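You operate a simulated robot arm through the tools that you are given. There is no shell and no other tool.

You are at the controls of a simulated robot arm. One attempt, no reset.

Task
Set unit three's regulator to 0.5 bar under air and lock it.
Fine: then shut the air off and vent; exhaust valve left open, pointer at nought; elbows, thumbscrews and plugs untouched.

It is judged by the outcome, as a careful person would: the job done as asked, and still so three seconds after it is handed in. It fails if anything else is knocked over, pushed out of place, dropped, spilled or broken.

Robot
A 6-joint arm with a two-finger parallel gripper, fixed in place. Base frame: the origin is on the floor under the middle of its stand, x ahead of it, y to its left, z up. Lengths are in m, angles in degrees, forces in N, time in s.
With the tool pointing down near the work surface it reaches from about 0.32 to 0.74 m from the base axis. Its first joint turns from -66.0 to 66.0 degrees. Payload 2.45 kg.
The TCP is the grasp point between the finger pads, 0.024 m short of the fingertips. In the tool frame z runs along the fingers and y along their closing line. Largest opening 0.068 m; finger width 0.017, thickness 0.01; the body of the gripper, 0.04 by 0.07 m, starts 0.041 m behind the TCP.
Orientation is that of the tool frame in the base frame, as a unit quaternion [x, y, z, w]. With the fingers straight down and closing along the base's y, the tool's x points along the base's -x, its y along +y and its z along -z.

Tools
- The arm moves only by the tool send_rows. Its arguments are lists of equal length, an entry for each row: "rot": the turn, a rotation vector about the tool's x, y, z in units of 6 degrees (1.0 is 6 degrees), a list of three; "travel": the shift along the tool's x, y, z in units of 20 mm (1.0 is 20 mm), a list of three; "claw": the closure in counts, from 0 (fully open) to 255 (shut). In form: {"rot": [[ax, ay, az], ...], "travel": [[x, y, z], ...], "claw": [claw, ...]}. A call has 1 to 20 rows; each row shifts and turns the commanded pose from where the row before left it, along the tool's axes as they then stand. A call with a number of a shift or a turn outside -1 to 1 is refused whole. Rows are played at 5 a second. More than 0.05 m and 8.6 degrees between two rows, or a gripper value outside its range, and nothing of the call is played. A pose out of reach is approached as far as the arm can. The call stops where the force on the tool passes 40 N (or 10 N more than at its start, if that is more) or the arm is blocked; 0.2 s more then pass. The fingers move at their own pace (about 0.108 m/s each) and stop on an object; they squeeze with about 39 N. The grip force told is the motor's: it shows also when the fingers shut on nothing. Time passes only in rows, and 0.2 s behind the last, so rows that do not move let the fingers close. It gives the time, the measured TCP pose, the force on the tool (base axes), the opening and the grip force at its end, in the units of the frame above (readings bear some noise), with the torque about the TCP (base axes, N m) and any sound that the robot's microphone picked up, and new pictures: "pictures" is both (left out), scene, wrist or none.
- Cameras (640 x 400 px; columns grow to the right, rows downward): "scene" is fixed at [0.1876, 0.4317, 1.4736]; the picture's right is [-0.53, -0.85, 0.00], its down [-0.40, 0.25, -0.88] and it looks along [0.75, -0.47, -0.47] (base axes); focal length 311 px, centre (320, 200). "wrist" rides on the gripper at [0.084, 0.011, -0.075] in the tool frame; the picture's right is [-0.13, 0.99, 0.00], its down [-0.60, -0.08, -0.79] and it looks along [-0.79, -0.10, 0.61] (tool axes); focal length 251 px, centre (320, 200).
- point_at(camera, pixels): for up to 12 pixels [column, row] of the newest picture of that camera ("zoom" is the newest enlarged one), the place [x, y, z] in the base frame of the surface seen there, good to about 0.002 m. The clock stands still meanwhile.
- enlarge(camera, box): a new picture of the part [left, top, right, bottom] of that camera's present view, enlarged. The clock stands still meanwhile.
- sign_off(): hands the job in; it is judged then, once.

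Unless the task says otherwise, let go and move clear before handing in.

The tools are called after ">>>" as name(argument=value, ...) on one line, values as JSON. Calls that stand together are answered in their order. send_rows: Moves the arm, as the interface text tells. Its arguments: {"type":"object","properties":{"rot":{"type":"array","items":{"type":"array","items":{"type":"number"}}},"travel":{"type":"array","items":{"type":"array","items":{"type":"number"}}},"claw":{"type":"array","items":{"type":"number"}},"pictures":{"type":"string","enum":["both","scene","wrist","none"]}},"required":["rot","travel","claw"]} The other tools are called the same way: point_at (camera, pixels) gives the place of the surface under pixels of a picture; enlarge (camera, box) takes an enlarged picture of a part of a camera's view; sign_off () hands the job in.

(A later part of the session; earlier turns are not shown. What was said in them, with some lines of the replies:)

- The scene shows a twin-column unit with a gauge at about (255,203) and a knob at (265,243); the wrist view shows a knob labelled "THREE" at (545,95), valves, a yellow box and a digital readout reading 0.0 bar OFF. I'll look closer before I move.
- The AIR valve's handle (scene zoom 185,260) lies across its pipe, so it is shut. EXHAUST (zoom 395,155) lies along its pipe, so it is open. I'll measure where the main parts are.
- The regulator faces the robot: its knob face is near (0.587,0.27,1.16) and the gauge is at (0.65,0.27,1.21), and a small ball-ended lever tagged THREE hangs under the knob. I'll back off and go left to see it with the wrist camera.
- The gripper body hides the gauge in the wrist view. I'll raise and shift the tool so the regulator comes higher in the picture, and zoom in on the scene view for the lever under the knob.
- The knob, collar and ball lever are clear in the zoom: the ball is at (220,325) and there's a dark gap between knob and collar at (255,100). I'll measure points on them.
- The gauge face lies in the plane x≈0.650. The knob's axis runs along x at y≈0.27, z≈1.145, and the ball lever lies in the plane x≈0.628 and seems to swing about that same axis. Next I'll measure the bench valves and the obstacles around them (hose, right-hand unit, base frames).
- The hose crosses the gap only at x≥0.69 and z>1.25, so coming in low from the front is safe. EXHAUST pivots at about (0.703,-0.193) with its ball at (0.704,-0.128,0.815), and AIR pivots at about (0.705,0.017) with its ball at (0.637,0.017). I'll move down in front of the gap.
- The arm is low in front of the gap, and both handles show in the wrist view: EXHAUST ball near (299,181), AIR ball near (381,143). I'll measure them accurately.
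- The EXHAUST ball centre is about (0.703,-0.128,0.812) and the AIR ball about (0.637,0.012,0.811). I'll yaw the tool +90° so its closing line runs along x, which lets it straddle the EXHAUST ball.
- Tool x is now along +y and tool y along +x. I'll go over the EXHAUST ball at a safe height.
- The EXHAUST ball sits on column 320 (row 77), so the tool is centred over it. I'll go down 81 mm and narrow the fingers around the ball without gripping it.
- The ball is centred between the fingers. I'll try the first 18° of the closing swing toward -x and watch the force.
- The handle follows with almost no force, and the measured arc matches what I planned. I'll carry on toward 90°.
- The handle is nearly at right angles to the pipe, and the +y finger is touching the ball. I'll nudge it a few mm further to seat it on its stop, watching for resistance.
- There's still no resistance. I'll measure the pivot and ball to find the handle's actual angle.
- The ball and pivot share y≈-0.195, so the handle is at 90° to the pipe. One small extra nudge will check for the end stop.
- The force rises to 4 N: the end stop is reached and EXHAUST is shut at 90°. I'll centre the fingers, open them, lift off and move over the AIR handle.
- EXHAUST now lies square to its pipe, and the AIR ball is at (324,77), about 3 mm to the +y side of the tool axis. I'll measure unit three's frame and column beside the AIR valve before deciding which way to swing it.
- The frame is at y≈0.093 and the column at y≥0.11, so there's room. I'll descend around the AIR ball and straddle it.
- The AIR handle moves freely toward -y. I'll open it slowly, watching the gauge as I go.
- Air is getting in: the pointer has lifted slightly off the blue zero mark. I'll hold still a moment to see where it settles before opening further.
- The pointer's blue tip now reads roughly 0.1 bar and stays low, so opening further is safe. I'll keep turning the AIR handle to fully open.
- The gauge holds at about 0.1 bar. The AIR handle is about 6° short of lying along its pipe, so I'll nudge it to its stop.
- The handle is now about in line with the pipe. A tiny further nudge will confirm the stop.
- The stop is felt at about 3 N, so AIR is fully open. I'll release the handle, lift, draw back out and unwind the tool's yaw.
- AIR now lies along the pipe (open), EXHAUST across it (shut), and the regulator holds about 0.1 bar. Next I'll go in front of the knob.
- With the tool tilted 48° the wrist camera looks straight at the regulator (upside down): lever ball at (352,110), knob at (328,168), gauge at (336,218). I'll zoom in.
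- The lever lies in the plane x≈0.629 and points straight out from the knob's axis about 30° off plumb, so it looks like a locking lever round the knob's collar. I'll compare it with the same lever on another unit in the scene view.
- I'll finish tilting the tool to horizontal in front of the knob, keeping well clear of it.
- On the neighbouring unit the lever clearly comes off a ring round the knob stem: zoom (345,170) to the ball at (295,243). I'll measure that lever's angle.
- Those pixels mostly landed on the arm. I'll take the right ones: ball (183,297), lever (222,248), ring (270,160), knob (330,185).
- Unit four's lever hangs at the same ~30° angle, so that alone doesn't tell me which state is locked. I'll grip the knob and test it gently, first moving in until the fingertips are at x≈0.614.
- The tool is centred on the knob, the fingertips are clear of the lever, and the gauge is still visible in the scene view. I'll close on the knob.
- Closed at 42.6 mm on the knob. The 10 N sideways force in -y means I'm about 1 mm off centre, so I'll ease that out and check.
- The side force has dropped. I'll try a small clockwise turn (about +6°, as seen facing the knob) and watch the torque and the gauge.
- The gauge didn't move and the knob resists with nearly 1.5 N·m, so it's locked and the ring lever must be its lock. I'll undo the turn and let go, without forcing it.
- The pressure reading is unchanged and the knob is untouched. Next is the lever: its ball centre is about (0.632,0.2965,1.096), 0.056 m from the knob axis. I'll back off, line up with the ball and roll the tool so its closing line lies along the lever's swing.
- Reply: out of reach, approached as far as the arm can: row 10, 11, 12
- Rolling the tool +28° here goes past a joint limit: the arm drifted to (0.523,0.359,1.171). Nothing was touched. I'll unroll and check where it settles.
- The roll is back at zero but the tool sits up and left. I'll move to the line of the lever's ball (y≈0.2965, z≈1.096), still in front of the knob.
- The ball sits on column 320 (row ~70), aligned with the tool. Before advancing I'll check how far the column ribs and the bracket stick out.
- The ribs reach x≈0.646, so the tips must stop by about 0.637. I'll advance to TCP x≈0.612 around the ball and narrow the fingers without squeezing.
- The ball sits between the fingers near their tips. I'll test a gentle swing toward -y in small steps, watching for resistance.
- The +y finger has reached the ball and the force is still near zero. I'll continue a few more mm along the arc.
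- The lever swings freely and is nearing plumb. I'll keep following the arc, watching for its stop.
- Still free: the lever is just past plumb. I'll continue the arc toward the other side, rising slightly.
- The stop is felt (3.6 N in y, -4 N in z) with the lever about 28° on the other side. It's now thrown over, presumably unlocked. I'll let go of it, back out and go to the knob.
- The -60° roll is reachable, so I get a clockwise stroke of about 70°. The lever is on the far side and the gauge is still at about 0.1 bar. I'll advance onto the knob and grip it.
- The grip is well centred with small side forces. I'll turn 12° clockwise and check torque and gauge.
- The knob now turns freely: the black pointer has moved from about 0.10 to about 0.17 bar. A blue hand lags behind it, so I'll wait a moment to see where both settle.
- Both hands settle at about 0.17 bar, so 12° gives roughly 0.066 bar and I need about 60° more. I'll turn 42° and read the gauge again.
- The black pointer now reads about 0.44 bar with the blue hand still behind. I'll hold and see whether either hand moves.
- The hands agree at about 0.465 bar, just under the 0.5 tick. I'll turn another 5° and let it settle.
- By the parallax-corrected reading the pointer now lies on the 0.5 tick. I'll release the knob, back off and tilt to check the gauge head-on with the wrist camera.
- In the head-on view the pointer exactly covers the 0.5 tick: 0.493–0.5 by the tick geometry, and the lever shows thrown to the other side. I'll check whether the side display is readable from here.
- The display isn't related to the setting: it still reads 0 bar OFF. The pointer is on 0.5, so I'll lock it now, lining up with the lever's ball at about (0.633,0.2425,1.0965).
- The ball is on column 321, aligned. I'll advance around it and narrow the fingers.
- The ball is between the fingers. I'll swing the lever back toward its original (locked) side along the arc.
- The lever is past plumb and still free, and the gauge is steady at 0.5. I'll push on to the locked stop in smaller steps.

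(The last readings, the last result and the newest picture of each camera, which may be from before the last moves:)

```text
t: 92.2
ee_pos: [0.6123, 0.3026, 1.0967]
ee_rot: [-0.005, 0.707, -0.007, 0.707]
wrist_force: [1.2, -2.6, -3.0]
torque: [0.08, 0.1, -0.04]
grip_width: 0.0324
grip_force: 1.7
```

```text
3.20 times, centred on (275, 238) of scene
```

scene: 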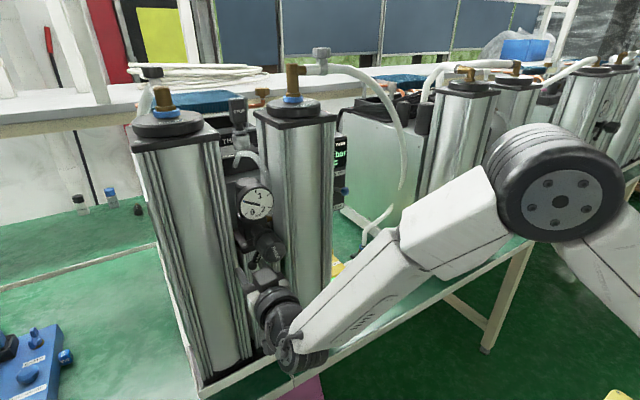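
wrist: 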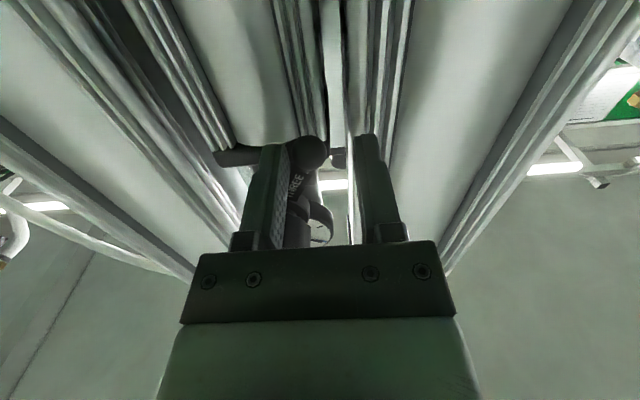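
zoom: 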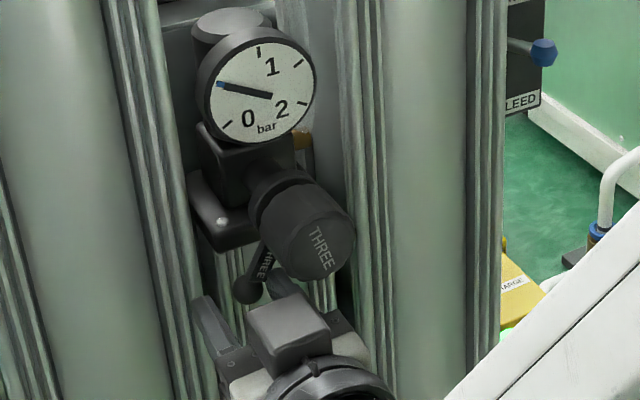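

The stop is felt (about 4 N) with the lever back at its original locked angle, and the gauge still reads 0.5. I'll release the lever, back out and turn the tool downward.

>>> send_rows(rot=[[0, 0, 0], [0, 0, 0], [0, 0, 0], [0, 0, 0], [0, 0, 0], [0, 0, 0], [0, 0, 0], [0, 0, 0]], travel=[[0.04, -0.28, 0], [0, 0, 0], [0, 0, -1], [0, 0, -1], [0, 0, -1], [0, 0, -1], [0, 0, -1], [0, 0, -1]], claw=[110, 50, 0, 0, 0, 0, 0, 0], pictures="none")

>>> send_rows(rot=[[0, 1, 0], [0, 1, 0], [0, 1, 0], [0, 1, 0], [0, 1, 0], [0, 1, 0], [0, 1, 0], [0, 0, 0]], travel=[[-0.5, -0.15, 0], [-0.5, -0.15, 0], [-0.5, -0.15, 0], [-0.5, -0.15, 0], [0, -0.15, 0], [0, 0, 0], [0, 0, 0], [0, 0, 0]], claw=[0, 0, 0, 0, 0, 0, 0, 0], pictures="both")

>>> enlarge(camera="wrist", box=[260, 80, 400, 260])

```text
t: 94.0
ee_pos: [0.4924, 0.2979, 1.097]
ee_rot: [-0.005, 0.706, -0.005, 0.708]
wrist_force: [-0.6, -0.7, 0.6]
torque: [0.02, 0.0, -0.01]
grip_width: 0.0681
grip_force: 0.0
```

```text
t: 95.8
ee_pos: [0.4985, 0.2839, 1.1344]
ee_rot: [-0.002, 0.913, -0.007, 0.408]
wrist_force: [-0.3, 0.2, 0.6]
torque: [0.0, 0.01, 0.0]
grip_width: 0.068
grip_force: 0.1
```

scene: 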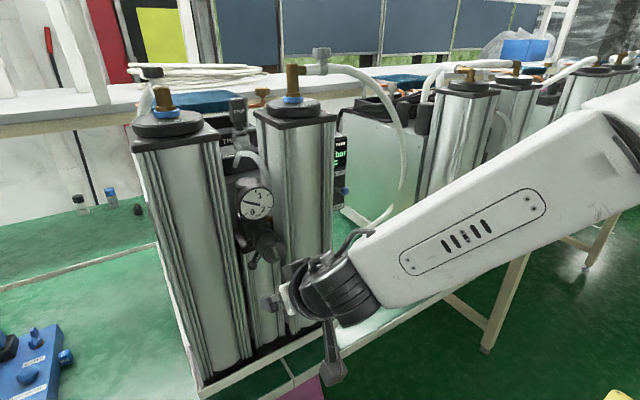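
wrist: 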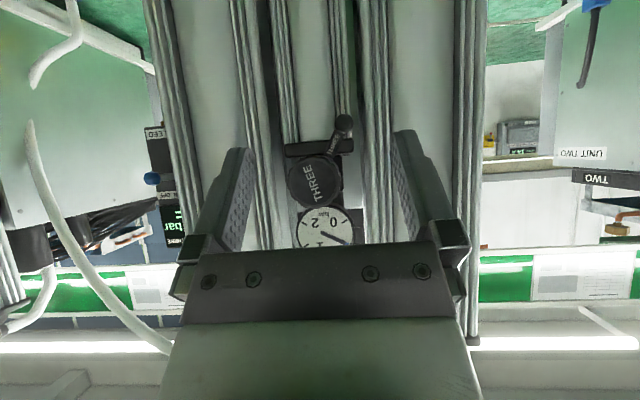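

```text
2.22 times, centred on (330, 170) of wrist
```

zoom: 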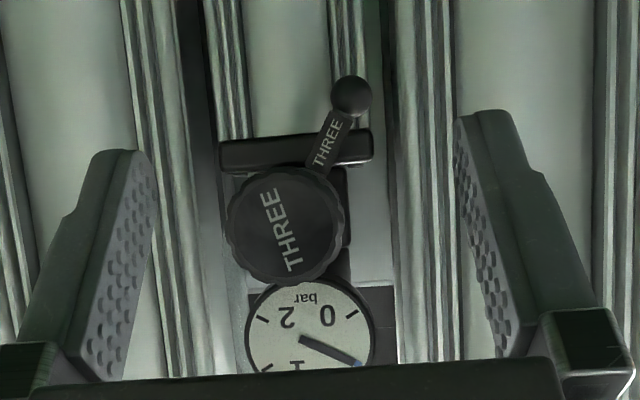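

The lever is back at its locked angle and the pointer is still on 0.5. I'll finish turning the tool down and travel back in front of the valve gap.

>>> send_rows(rot=[[0, 1, 0], [0, 1, 0], [0, 1, 0], [0, 1, 0], [0, 1, 0], [0, 1, 0], [0, 1, 0], [0, 1, 0]], travel=[[0, 0, -0.3], [0, 0, -0.3], [0, 0, -0.3], [0, 0, -0.3], [0, 0, 0], [0, 0, 0], [0, 0, 0], [0, 0, 0]], claw=[0, 0, 0, 0, 0, 0, 0, 0], pictures="none")

>>> send_rows(rot=[[0, 0, 0], [0, 0, 0], [0, 0, 0], [0, 0, 0], [0, 0, 0], [0, 0, 0], [0, 0, 0], [0, 0, 0], [0, 0, 0], [0, 0, 0], [0, 0, 0], [0, 0, 0], [0, 0, 0], [0, 0, 0], [0, 0, 0], [0, 0, 0], [0, 0, 0], [0, 0, 0]], travel=[[0, -0.98, 0], [0, -0.98, 0], [0, -0.98, 0.3], [0, -0.98, 0.6], [0, -0.98, 0.6], [0, -0.98, 0.6], [0, -0.98, 0.6], [0, -0.98, 0.6], [0, -0.98, 0.6], [0, -0.98, 0.6], [0, -0.98, 0.6], [0, -0.98, 0.6], [0, -0.98, 0.6], [0, -0.98, 0.6], [0, -0.98, 0.6], [0, -0.98, 0.6], [0, -0.98, 0.6], [0, 0, 0.6]], claw=[0, 0, 0, 0, 0, 0, 0, 0, 0, 0, 0, 0, 0, 0, 0, 0, 0, 0], pictures="both")

>>> enlarge(camera="scene", box=[225, 175, 305, 275])

```text
t: 97.6
ee_pos: [0.4834, 0.2835, 1.1548]
ee_rot: [0.0, 1.0, -0.007, 0.0]
wrist_force: [-0.9, 0.3, 0.6]
torque: [0.0, 0.01, 0.0]
grip_width: 0.068
grip_force: 0.0
```

```text
t: 101.4
ee_pos: [0.4837, -0.0522, 0.9732]
ee_rot: [0.0, 1.0, -0.008, 0.0]
wrist_force: [-0.1, -0.7, -0.2]
torque: [0.0, -0.02, 0.03]
grip_width: 0.0682
grip_force: 0.0
```

scene: 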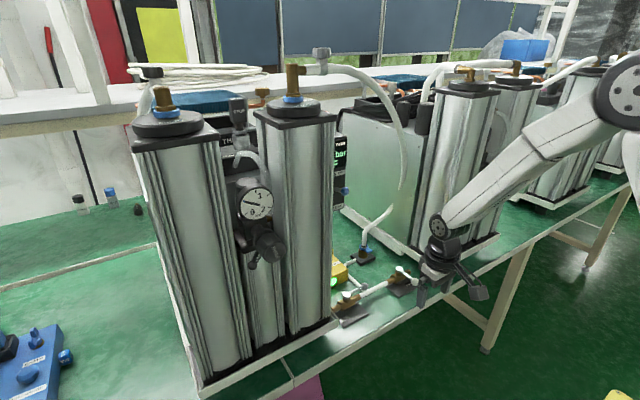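
wrist: 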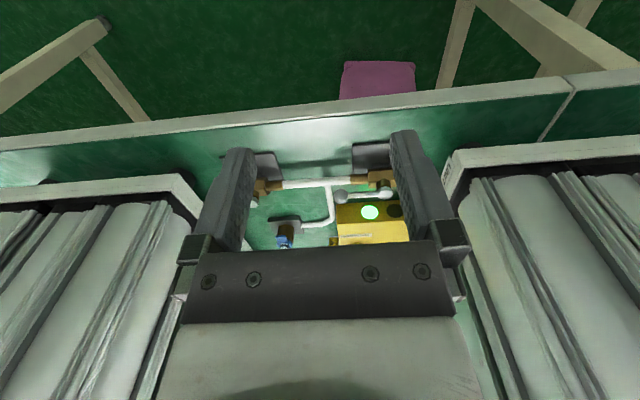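

```text
4.00 times, centred on (265, 225) of scene
```

zoom: 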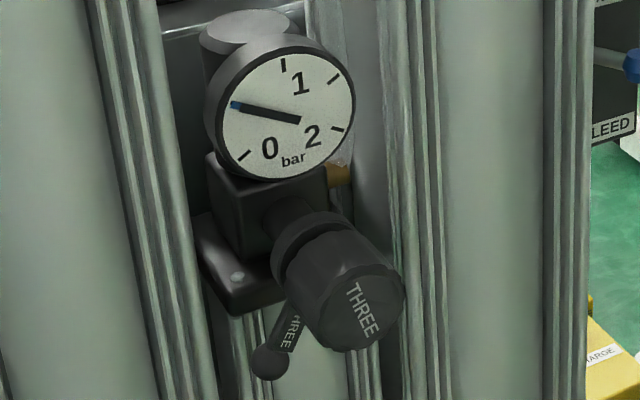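

The gauge is on 0.5 and the lever is locked. I'll yaw the tool -90° and go over the AIR ball, now at about (0.706,-0.052,0.811).

>>> send_rows(rot=[[0, 0, -1], [0, 0, -1], [0, 0, -1], [0, 0, -1], [0, 0, -1], [0, 0, -1], [0, 0, -1], [0, 0, -1], [0, 0, -1], [0, 0, -1], [0, 0, -1], [0, 0, -1], [0, 0, -1], [0, 0, -1], [0, 0, -1]], travel=[[0, 0, 0.24], [0, 0, 0.24], [0, 0, 0.24], [0, 0, 0.24], [0, 0, 0.24], [0, 0, 0.24], [0, 0, 0.24], [0, 0, 0.24], [0, 0, 0.24], [0, 0, 0.24], [0, 0, 0.24], [0, 0, 0.24], [0, 0, 0.24], [0, 0, 0.24], [0, 0, 0.24]], claw=[0, 0, 0, 0, 0, 0, 0, 0, 0, 0, 0, 0, 0, 0, 0], pictures="none")

>>> send_rows(rot=[[0, 0, 0], [0, 0, 0], [0, 0, 0], [0, 0, 0], [0, 0, 0], [0, 0, 0], [0, 0, 0], [0, 0, 0], [0, 0, 0], [0, 0, 0], [0, 0, 0]], travel=[[0, -1, 0], [0, -1, 0], [0, -1, 0], [0, -1, 0], [0, -1, 0], [0, -1, 0], [0, -1, 0], [0, -1, 0], [0, -1, 0], [0, -1, 0], [0, -1, 0]], claw=[0, 0, 0, 0, 0, 0, 0, 0, 0, 0, 0], pictures="both")

```text
t: 104.6
ee_pos: [0.4842, -0.0534, 0.9013]
ee_rot: [0.708, -0.706, 0.007, 0.006]
wrist_force: [0.3, 0.2, 0.4]
torque: [0.01, 0.05, 0.01]
grip_width: 0.0681
grip_force: 0.1
```

```text
t: 107.0
ee_pos: [0.705, -0.0537, 0.9013]
ee_rot: [0.707, -0.707, 0.006, 0.005]
wrist_force: [-0.6, 0.1, -0.6]
torque: [-0.02, 0.0, 0.01]
grip_width: 0.068
grip_force: 0.0
```

scene: 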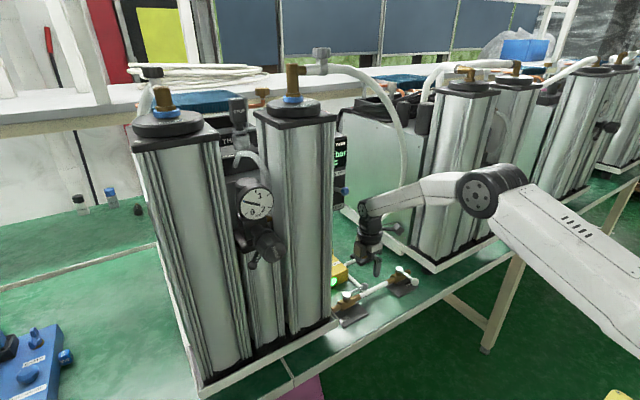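
wrist: 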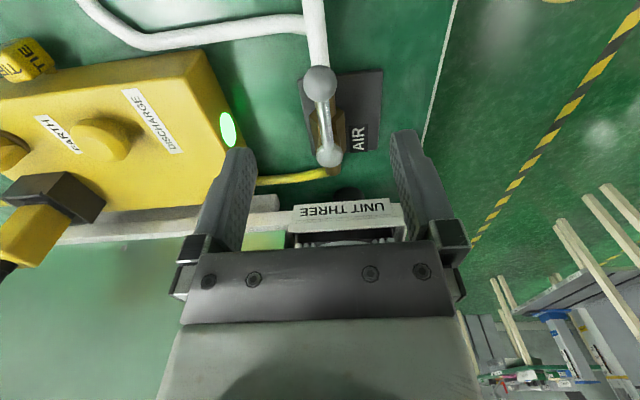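

The AIR ball is on column 320 and the yellow box is clear of the fingers. I'll descend and straddle the ball.

>>> send_rows(rot=[[0, 0, 0], [0, 0, 0], [0, 0, 0], [0, 0, 0], [0, 0, 0], [0, 0, 0], [0, 0, 0], [0, 0, 0]], travel=[[0, 0, 0.8], [0, 0, 0.8], [0, 0, 0.8], [0, 0, 0.8], [0, 0, 0.5], [0, 0, 0.35], [0, 0, 0], [0, 0, 0]], claw=[0, 0, 0, 0, 0, 0, 120, 120], pictures="wrist")

>>> enlarge(camera="wrist", box=[220, 60, 420, 260])

```text
t: 108.8
ee_pos: [0.7035, -0.0548, 0.8196]
ee_rot: [-0.707, 0.707, -0.006, -0.004]
wrist_force: [0.2, 0.1, 0.1]
torque: [-0.03, 0.0, -0.01]
grip_width: 0.0358
grip_force: 0.1
```

wrist: 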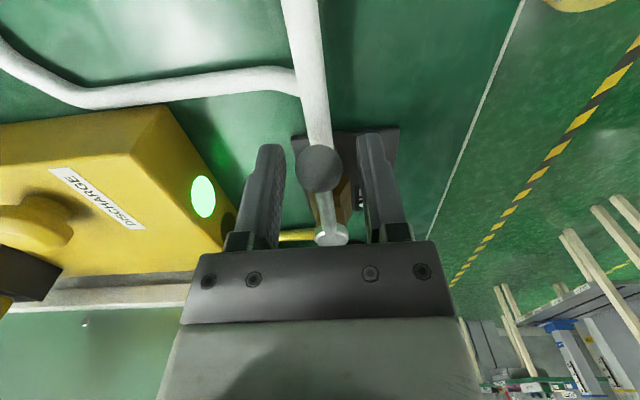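

```text
2.00 times, centred on (320, 160) of wrist
```

zoom: 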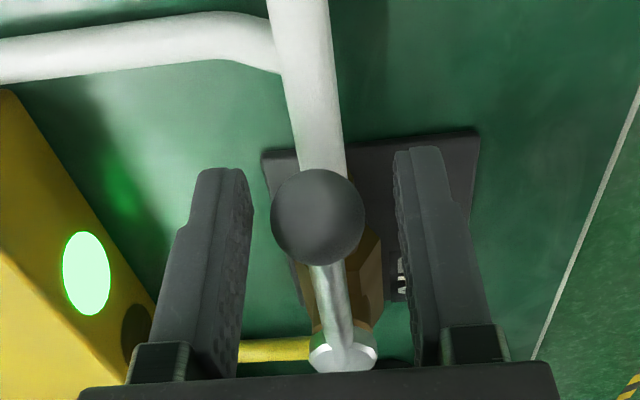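

I'll swing AIR back to across-pipe (shut), following the arc in reverse.

>>> send_rows(rot=[[0, 0, 1], [0, 0, 1], [0, 0, 1], [0, 0, 1], [0, 0, 1], [0, 0, 1], [0, 0, 1], [0, 0, 1], [0, 0, 1], [0, 0, 1], [0, 0, 1], [0, 0, 1], [0, 0, 1], [0, 0, 1], [0, 0, 1]], travel=[[-0.018, 0.34, 0], [-0.018, 0.34, 0], [-0.018, 0.34, 0], [-0.018, 0.34, 0], [-0.018, 0.34, 0], [-0.018, 0.34, 0], [-0.018, 0.34, 0], [-0.018, 0.34, 0], [-0.018, 0.34, 0], [-0.018, 0.34, 0], [-0.018, 0.34, 0], [-0.018, 0.34, 0], [-0.018, 0.34, 0], [-0.018, 0.34, 0], [-0.018, 0.34, 0]], claw=[120, 120, 120, 120, 120, 120, 120, 120, 120, 120, 120, 120, 120, 120, 120], pictures="both")

>>> enlarge(camera="wrist", box=[220, 60, 420, 260])

>>> enlarge(camera="scene", box=[235, 180, 285, 225])

```text
t: 112.0
ee_pos: [0.639, 0.0116, 0.8204]
ee_rot: [0.001, 1.0, -0.007, 0.001]
wrist_force: [0.0, -0.8, 0.9]
torque: [0.0, 0.03, 0.0]
grip_width: 0.0362
grip_force: 0.0
```

scene: 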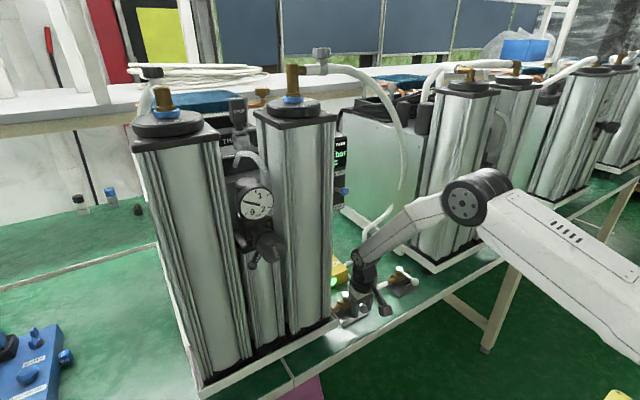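
wrist: 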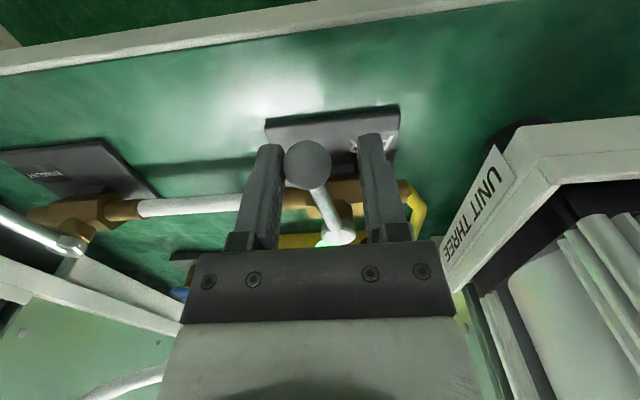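

```text
2.00 times, centred on (320, 160) of wrist
```

zoom: 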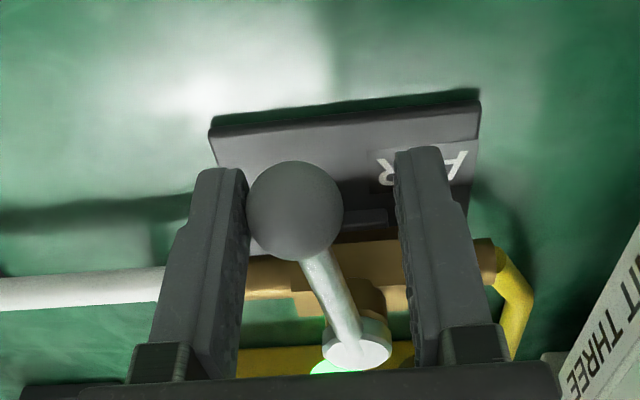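

```text
8.89 times, centred on (260, 202) of scene
```

zoom: 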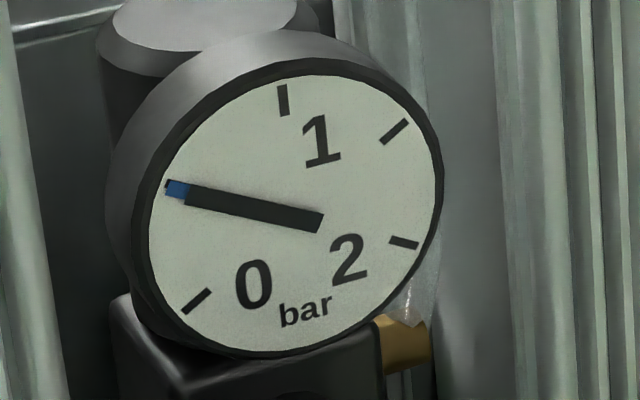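

The AIR handle is about 7° short of square. I'll push the last few mm to its shut stop.

>>> send_rows(rot=[[0, 0, 0.5], [0, 0, 0.5], [0, 0, 0], [0, 0, 0]], travel=[[0, 0.17, 0], [0, 0.17, 0], [0, 0.08, 0], [0, 0, 0]], claw=[120, 120, 120, 120], pictures="wrist")

>>> enlarge(camera="wrist", box=[220, 60, 420, 260])

```text
t: 113.0
ee_pos: [0.6397, 0.0201, 0.8191]
ee_rot: [0.052, 0.999, -0.006, 0.002]
wrist_force: [-0.3, 0.7, -0.3]
torque: [0.0, -0.02, -0.02]
grip_width: 0.036
grip_force: 0.1
```

wrist: 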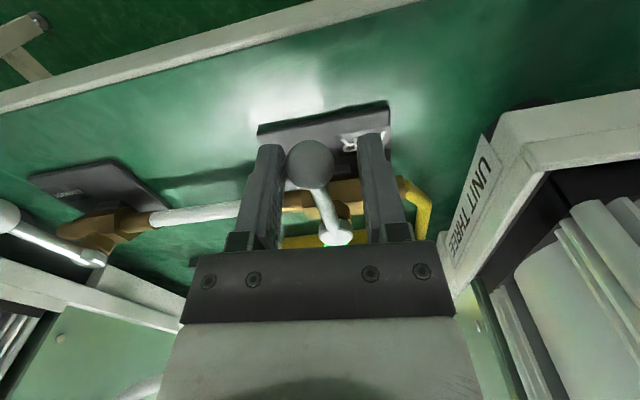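

```text
2.00 times, centred on (320, 160) of wrist
```

zoom: 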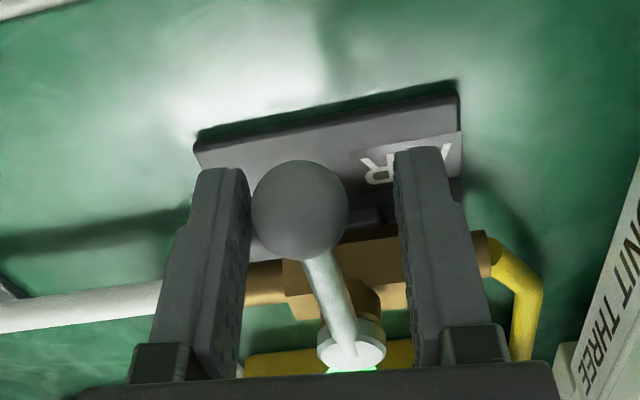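

Not at the stop yet. I'll add small nudges until it resists.

>>> send_rows(rot=[[0, 0, 0], [0, 0, 0], [0, 0, 0]], travel=[[0, 0.08, 0], [0, 0.07, 0], [0, 0, 0]], claw=[120, 120, 120], pictures="wrist")

>>> point_at(camera="wrist", pixels=[[311, 163], [336, 238], [322, 210], [300, 205], [350, 190]])

```text
t: 113.8
ee_pos: [0.6399, 0.0225, 0.8189]
ee_rot: [0.052, 0.999, -0.008, 0.003]
wrist_force: [-0.4, -3.1, 1.1]
torque: [-0.09, 0.0, 0.0]
grip_width: 0.0385
grip_force: 1.7
```

wrist: 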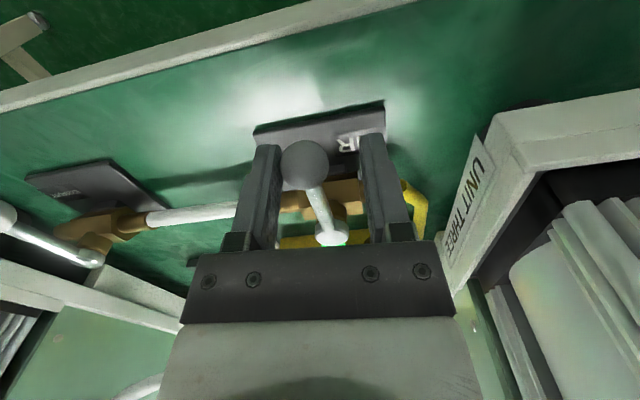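

```text
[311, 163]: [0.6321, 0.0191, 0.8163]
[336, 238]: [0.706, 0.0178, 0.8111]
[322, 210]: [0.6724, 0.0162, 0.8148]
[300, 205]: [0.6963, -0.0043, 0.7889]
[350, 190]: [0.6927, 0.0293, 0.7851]
```

The shut stop is felt (3 N), so AIR is closed. I'll release, lift and move over to the EXHAUST handle.

>>> send_rows(rot=[[0, 0, 0], [0, 0, 0], [0, 0, 0], [0, 0, 0], [0, 0, 0], [0, 0, 0], [0, 0, -1], [0, 0, 0], [0, 0, 0], [0, 0, 0], [0, 0, 0], [0, 0, 0], [0, 0, 0], [0, 0, 0], [0, 0, 0], [0, 0, 0], [0, 0, 0], [0, 0, 0]], travel=[[0, -0.35, 0], [0, 0, 0], [0, 0, -1], [0, 0, -1], [0, 0, -1], [0, 0, -1], [0, 0, 0], [0, -1, 0], [0, -1, 0], [0, -1, 0], [0, -1, 0], [0, -1, 0], [0, -1, 0], [0, -1, 0], [0, -1, 0], [0, -1, 0], [0, -1, 0], [0, -0.5, 0]], claw=[90, 30, 0, 0, 0, 0, 0, 0, 0, 0, 0, 0, 0, 0, 0, 0, 0, 0], pictures="both")

>>> enlarge(camera="wrist", box=[240, 20, 640, 260])

>>> enlarge(camera="scene", box=[225, 175, 305, 275])

```text
t: 117.6
ee_pos: [0.6395, -0.1923, 0.9027]
ee_rot: [0.0, 1.0, -0.007, 0.001]
wrist_force: [0.7, 0.2, 0.2]
torque: [0.01, -0.01, -0.03]
grip_width: 0.068
grip_force: 0.0
```

scene: 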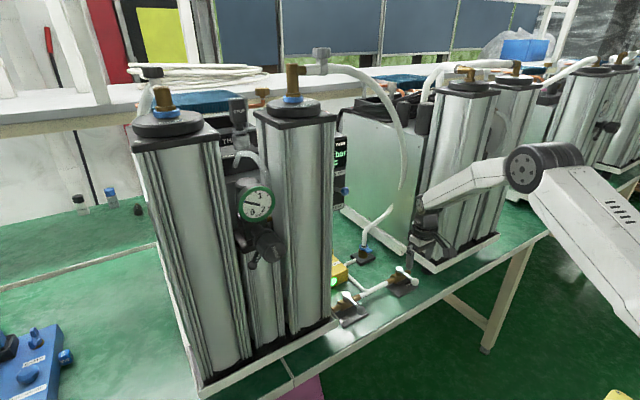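
wrist: 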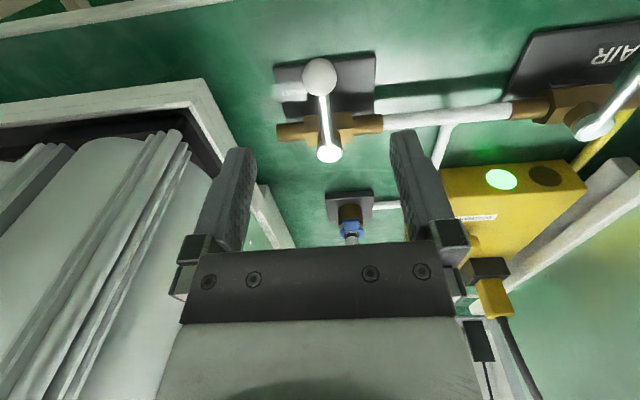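

```text
1.60 times, centred on (440, 140) of wrist
```

zoom: 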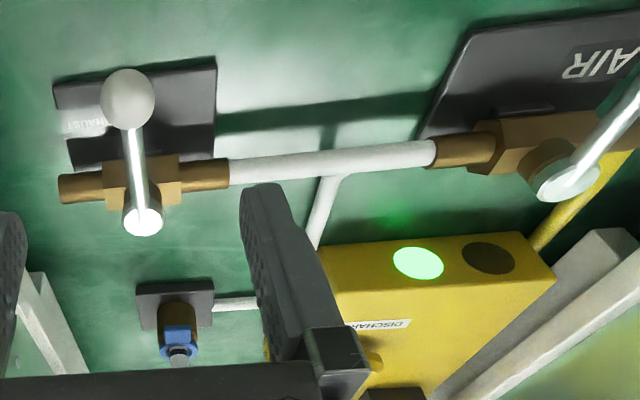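

```text
4.00 times, centred on (265, 225) of scene
```

zoom: 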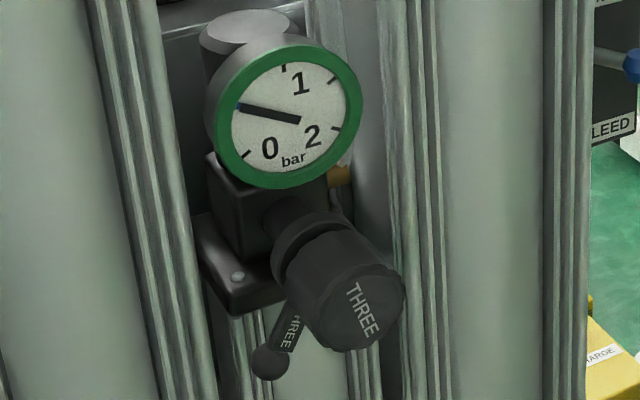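

The gauge's bezel has turned green with the pointer on 0.5 and the lever locked. The EXHAUST ball is at (319,76), on axis, so I'll descend and straddle it.

>>> send_rows(rot=[[0, 0, 0], [0, 0, 0], [0, 0, 0], [0, 0, 0], [0, 0, 0], [0, 0, 0], [0, 0, 0], [0, 0, 0]], travel=[[0, 0, 0.8], [0, 0, 0.8], [0, 0, 0.8], [0, 0, 0.8], [0, 0, 0.5], [0, 0, 0.4], [0, 0, 0], [0, 0, 0]], claw=[0, 0, 0, 0, 0, 0, 120, 120], pictures="wrist")

>>> enlarge(camera="wrist", box=[220, 60, 420, 260])

```text
t: 119.4
ee_pos: [0.6391, -0.1937, 0.821]
ee_rot: [-0.001, 1.0, -0.007, 0.001]
wrist_force: [0.0, 0.9, 0.7]
torque: [0.0, 0.01, 0.0]
grip_width: 0.0358
grip_force: 0.1
```

wrist: 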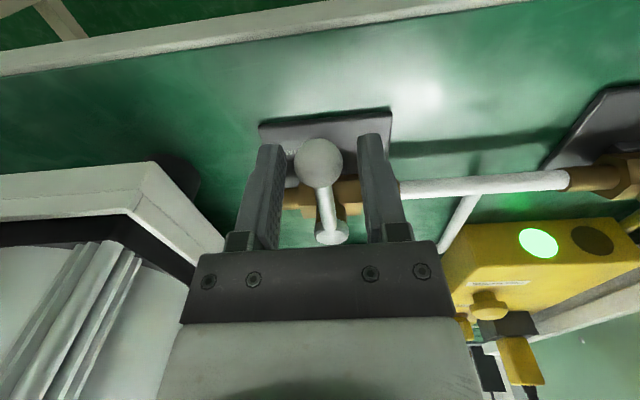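

```text
2.00 times, centred on (320, 160) of wrist
```

zoom: 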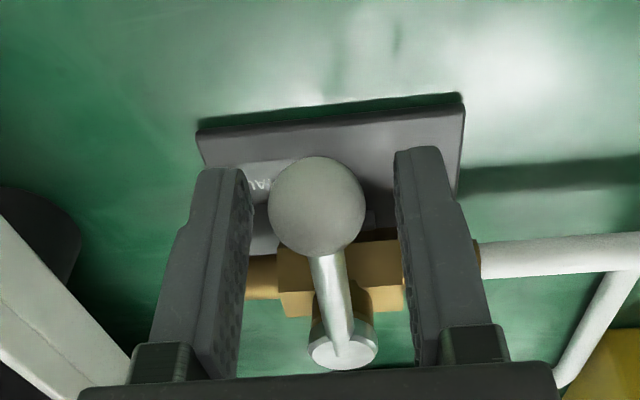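

The ball is between the fingers. I'll swing EXHAUST open toward +y along the arc, which vents the line.

>>> send_rows(rot=[[0, 0, 1], [0, 0, 1], [0, 0, 1], [0, 0, 1], [0, 0, 1], [0, 0, 1], [0, 0, 1], [0, 0, 1], [0, 0, 1], [0, 0, 1], [0, 0, 1], [0, 0, 1], [0, 0, 1], [0, 0, 1], [0, 0, 1]], travel=[[-0.018, 0.337, 0], [-0.018, 0.337, 0], [-0.018, 0.337, 0], [-0.018, 0.337, 0], [-0.018, 0.337, 0], [-0.018, 0.337, 0], [-0.018, 0.337, 0], [-0.018, 0.337, 0], [-0.018, 0.337, 0], [-0.018, 0.337, 0], [-0.018, 0.337, 0], [-0.018, 0.337, 0], [-0.018, 0.337, 0], [-0.018, 0.337, 0], [-0.018, 0.337, 0]], claw=[120, 120, 120, 120, 120, 120, 120, 120, 120, 120, 120, 120, 120, 120, 120], pictures="both")

>>> enlarge(camera="wrist", box=[220, 60, 420, 260])

>>> enlarge(camera="scene", box=[225, 175, 305, 275])

```text
t: 122.6
ee_pos: [0.7048, -0.1298, 0.8183]
ee_rot: [0.708, 0.706, -0.004, 0.006]
wrist_force: [0.4, -0.6, 0.0]
torque: [0.02, 0.02, -0.01]
grip_width: 0.0359
grip_force: 0.0
```

scene: 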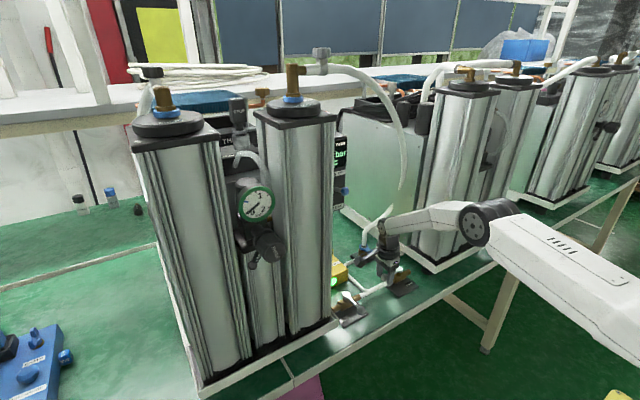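
wrist: 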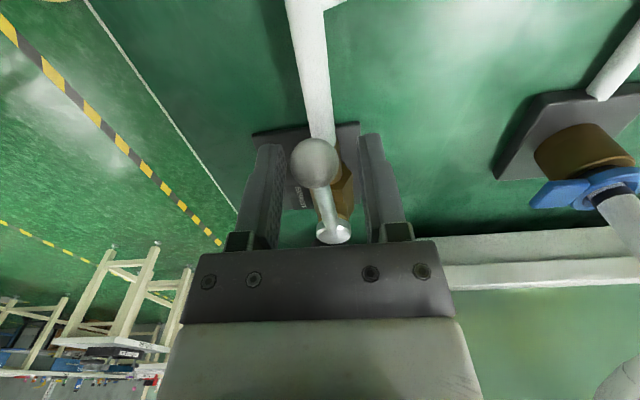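

```text
2.00 times, centred on (320, 160) of wrist
```

zoom: 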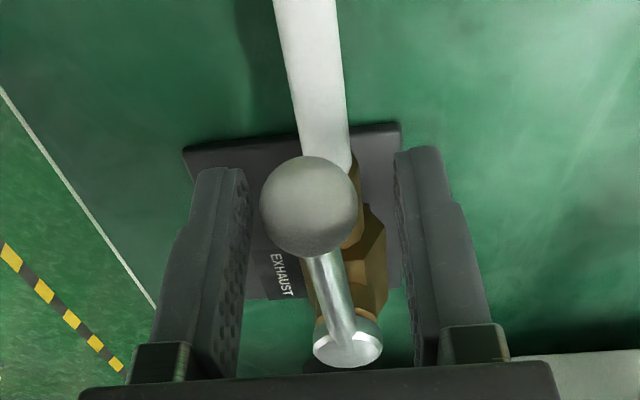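

```text
4.00 times, centred on (265, 225) of scene
```

zoom: 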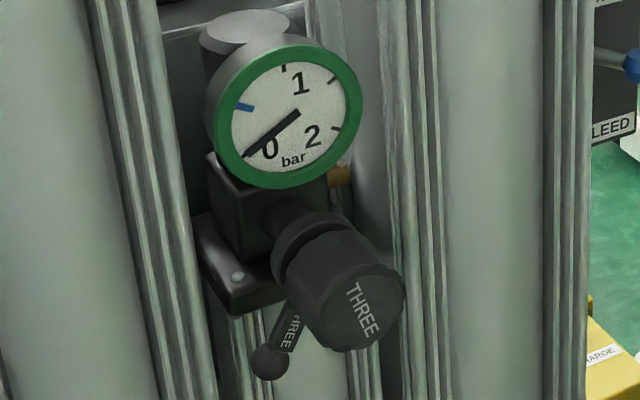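

The line vented: the black pointer is at 0. I'll nudge EXHAUST the last few degrees to its fully open stop.

>>> send_rows(rot=[[0, 0, 0.5], [0, 0, 0.5], [0, 0, 0], [0, 0, 0]], travel=[[0, 0.15, 0], [0, 0.15, 0], [0, 0.05, 0], [0, 0, 0]], claw=[120, 120, 120, 120], pictures="wrist")

```text
t: 123.6
ee_pos: [0.7103, -0.1316, 0.8198]
ee_rot: [0.744, 0.669, -0.004, 0.006]
wrist_force: [-0.6, 0.6, -0.4]
torque: [-0.03, -0.01, -0.01]
grip_width: 0.0359
grip_force: 0.2
```

wrist: 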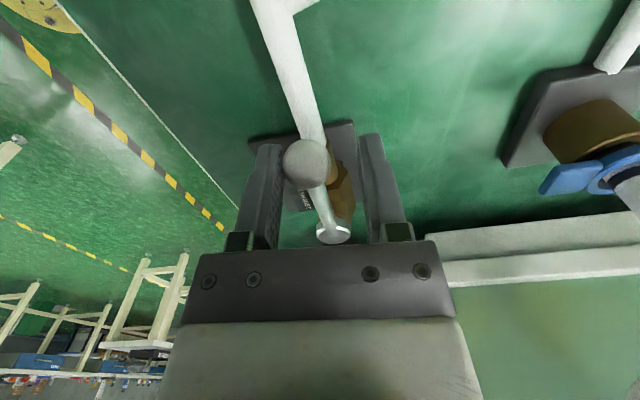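

Not at the stop yet. I'll nudge a little more.

>>> send_rows(rot=[[0, 0, 0], [0, 0, 0], [0, 0, 0]], travel=[[0, 0.07, 0], [0, 0.07, 0], [0, 0, 0]], claw=[120, 120, 120], pictures="wrist")

>>> point_at(camera="wrist", pixels=[[306, 163], [333, 235], [320, 205], [290, 70]])

```text
t: 124.4
ee_pos: [0.7131, -0.1315, 0.819]
ee_rot: [0.743, 0.67, -0.004, 0.006]
wrist_force: [-4.9, 2.5, 2.9]
torque: [0.03, 0.1, 0.0]
grip_width: 0.0406
grip_force: 3.5
```

wrist: 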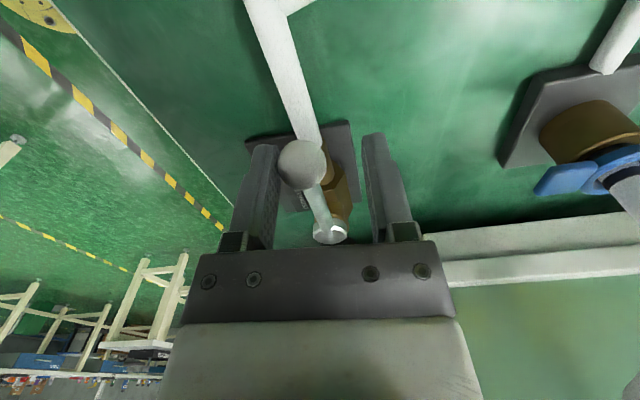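

```text
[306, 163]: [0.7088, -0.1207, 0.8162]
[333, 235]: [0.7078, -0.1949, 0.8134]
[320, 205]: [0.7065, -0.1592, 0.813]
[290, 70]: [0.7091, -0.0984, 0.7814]
```

The open stop is felt (5 N) and the handle lies along the pipe. I'll release, lift clear and draw back.

>>> send_rows(rot=[[0, 0, 0], [0, 0, 0], [0, 0, 0], [0, 0, 0], [0, 0, 0], [0, 0, 0], [0, 0, 0], [0, 0, 0], [0, 0, 0], [0, 0, 0], [0, 0, 0], [0, 0, 0], [0, 0, 0], [0, 0, 0], [0, 0, 0], [0, 0, 0], [0, 0, 0]], travel=[[0, -0.4, 0], [0, 0, 0], [0, 0, -1], [0, 0, -1], [0, 0, -1], [0, 0, -1], [0, 0, -1], [0, -1, 0], [0, -1, 0], [0, -1, 0], [0, -1, 0], [0, -1, 0], [0, -1, 0], [0, -1, 0], [0, -1, 0], [0, -1, 0], [0, -1, 0]], claw=[90, 30, 0, 0, 0, 0, 0, 0, 0, 0, 0, 0, 0, 0, 0, 0, 0], pictures="none")

>>> send_rows(rot=[[0, 0, -1], [0, 0, -1], [0, 0, -1], [0, 0, -1], [0, 0, -1], [0, 0, -1], [0, 0, -1], [0, 0, -1], [0, 0, -1], [0, 0, -1], [0, 0, -1], [0, 0, -1], [0, 0, -1], [0, 0, -1], [0, 0, -1], [0, 0, -1]], travel=[[0, 0, -1], [0, 0, -1], [0, 0, -1], [0, 0, -1], [0, 0, -1], [0, 0, -1], [0, 0, -1], [0, 0, -1], [0, 0, -1], [0, 0, -1], [0, 0, -1], [0, 0, -1], [0, 0, -1], [0, 0, -1], [0, 0, -1], [0, 0, -1]], claw=[0, 0, 0, 0, 0, 0, 0, 0, 0, 0, 0, 0, 0, 0, 0, 0], pictures="both")

>>> enlarge(camera="scene", box=[330, 250, 420, 330])

>>> enlarge(camera="scene", box=[225, 175, 305, 275])

```text
t: 128.0
ee_pos: [0.5066, -0.1071, 0.9191]
ee_rot: [0.744, 0.669, -0.004, 0.005]
wrist_force: [1.3, -0.3, -0.1]
torque: [0.0, -0.03, 0.02]
grip_width: 0.068
grip_force: 0.0
```

```text
t: 131.4
ee_pos: [0.507, -0.1028, 1.2386]
ee_rot: [-0.001, 1.0, -0.007, 0.0]
wrist_force: [0.0, -0.2, 0.0]
torque: [-0.01, -0.01, -0.02]
grip_width: 0.0681
grip_force: 0.0
```

scene: 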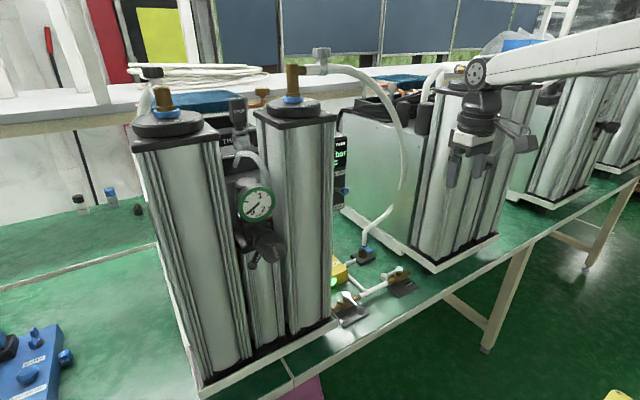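
wrist: 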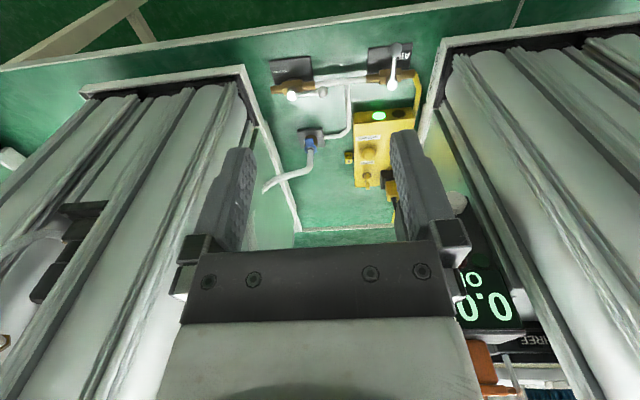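

```text
5.00 times, centred on (375, 290) of scene
```

zoom: 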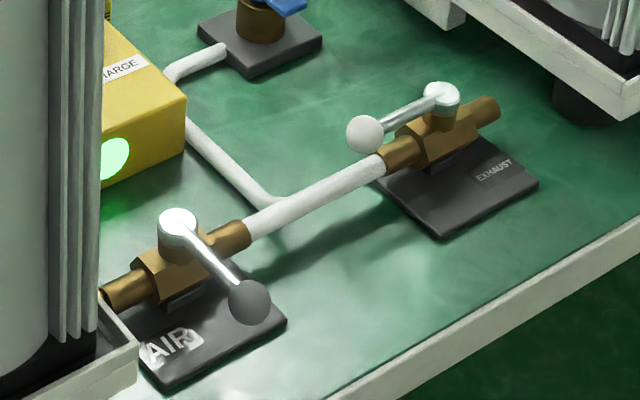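

```text
4.00 times, centred on (265, 225) of scene
```

zoom: 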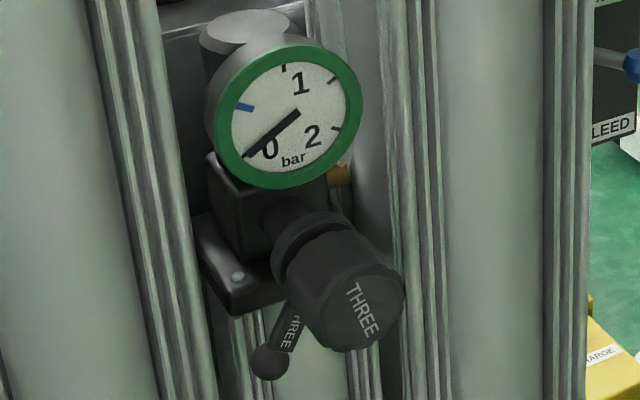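

The final pictures show AIR across its pipe (shut) and EXHAUST along its pipe (open). The black pointer is at 0 and the blue hand stays at the 0.5 tick; the bezel is green and the lever is at its locked stop. The arm is clear and nothing else was disturbed, so I'll hand in.

>>> sign_off()

```text
The job is handed in.
```

Unit three's regulator is set to 0.5 bar under air and locked, and the line is vented. I've handed the job in.

- **Setting:** with EXHAUST shut and AIR open, I turned the knob until the pointer sat on the 0.5 bar tick. By the tick marks it reads between 0.49 and 0.50 bar.
- **Lock:** the knob started out locked. I threw its ring lever over to free it, then swung the lever back to its original stop. I did not test-turn the knob afterwards.
- **Air off and vented:** AIR is shut and EXHAUST is fully open, each felt against its stop. The pointer is at nought.
- **Gauge markings:** the gauge's bezel turned green after AIR was shut. A blue hand on the dial still marks 0.5.
- **Left alone:** I did not touch the elbows, thumbscrews or plugs, and nothing was knocked or moved. The side display still reads 0.0 bar.
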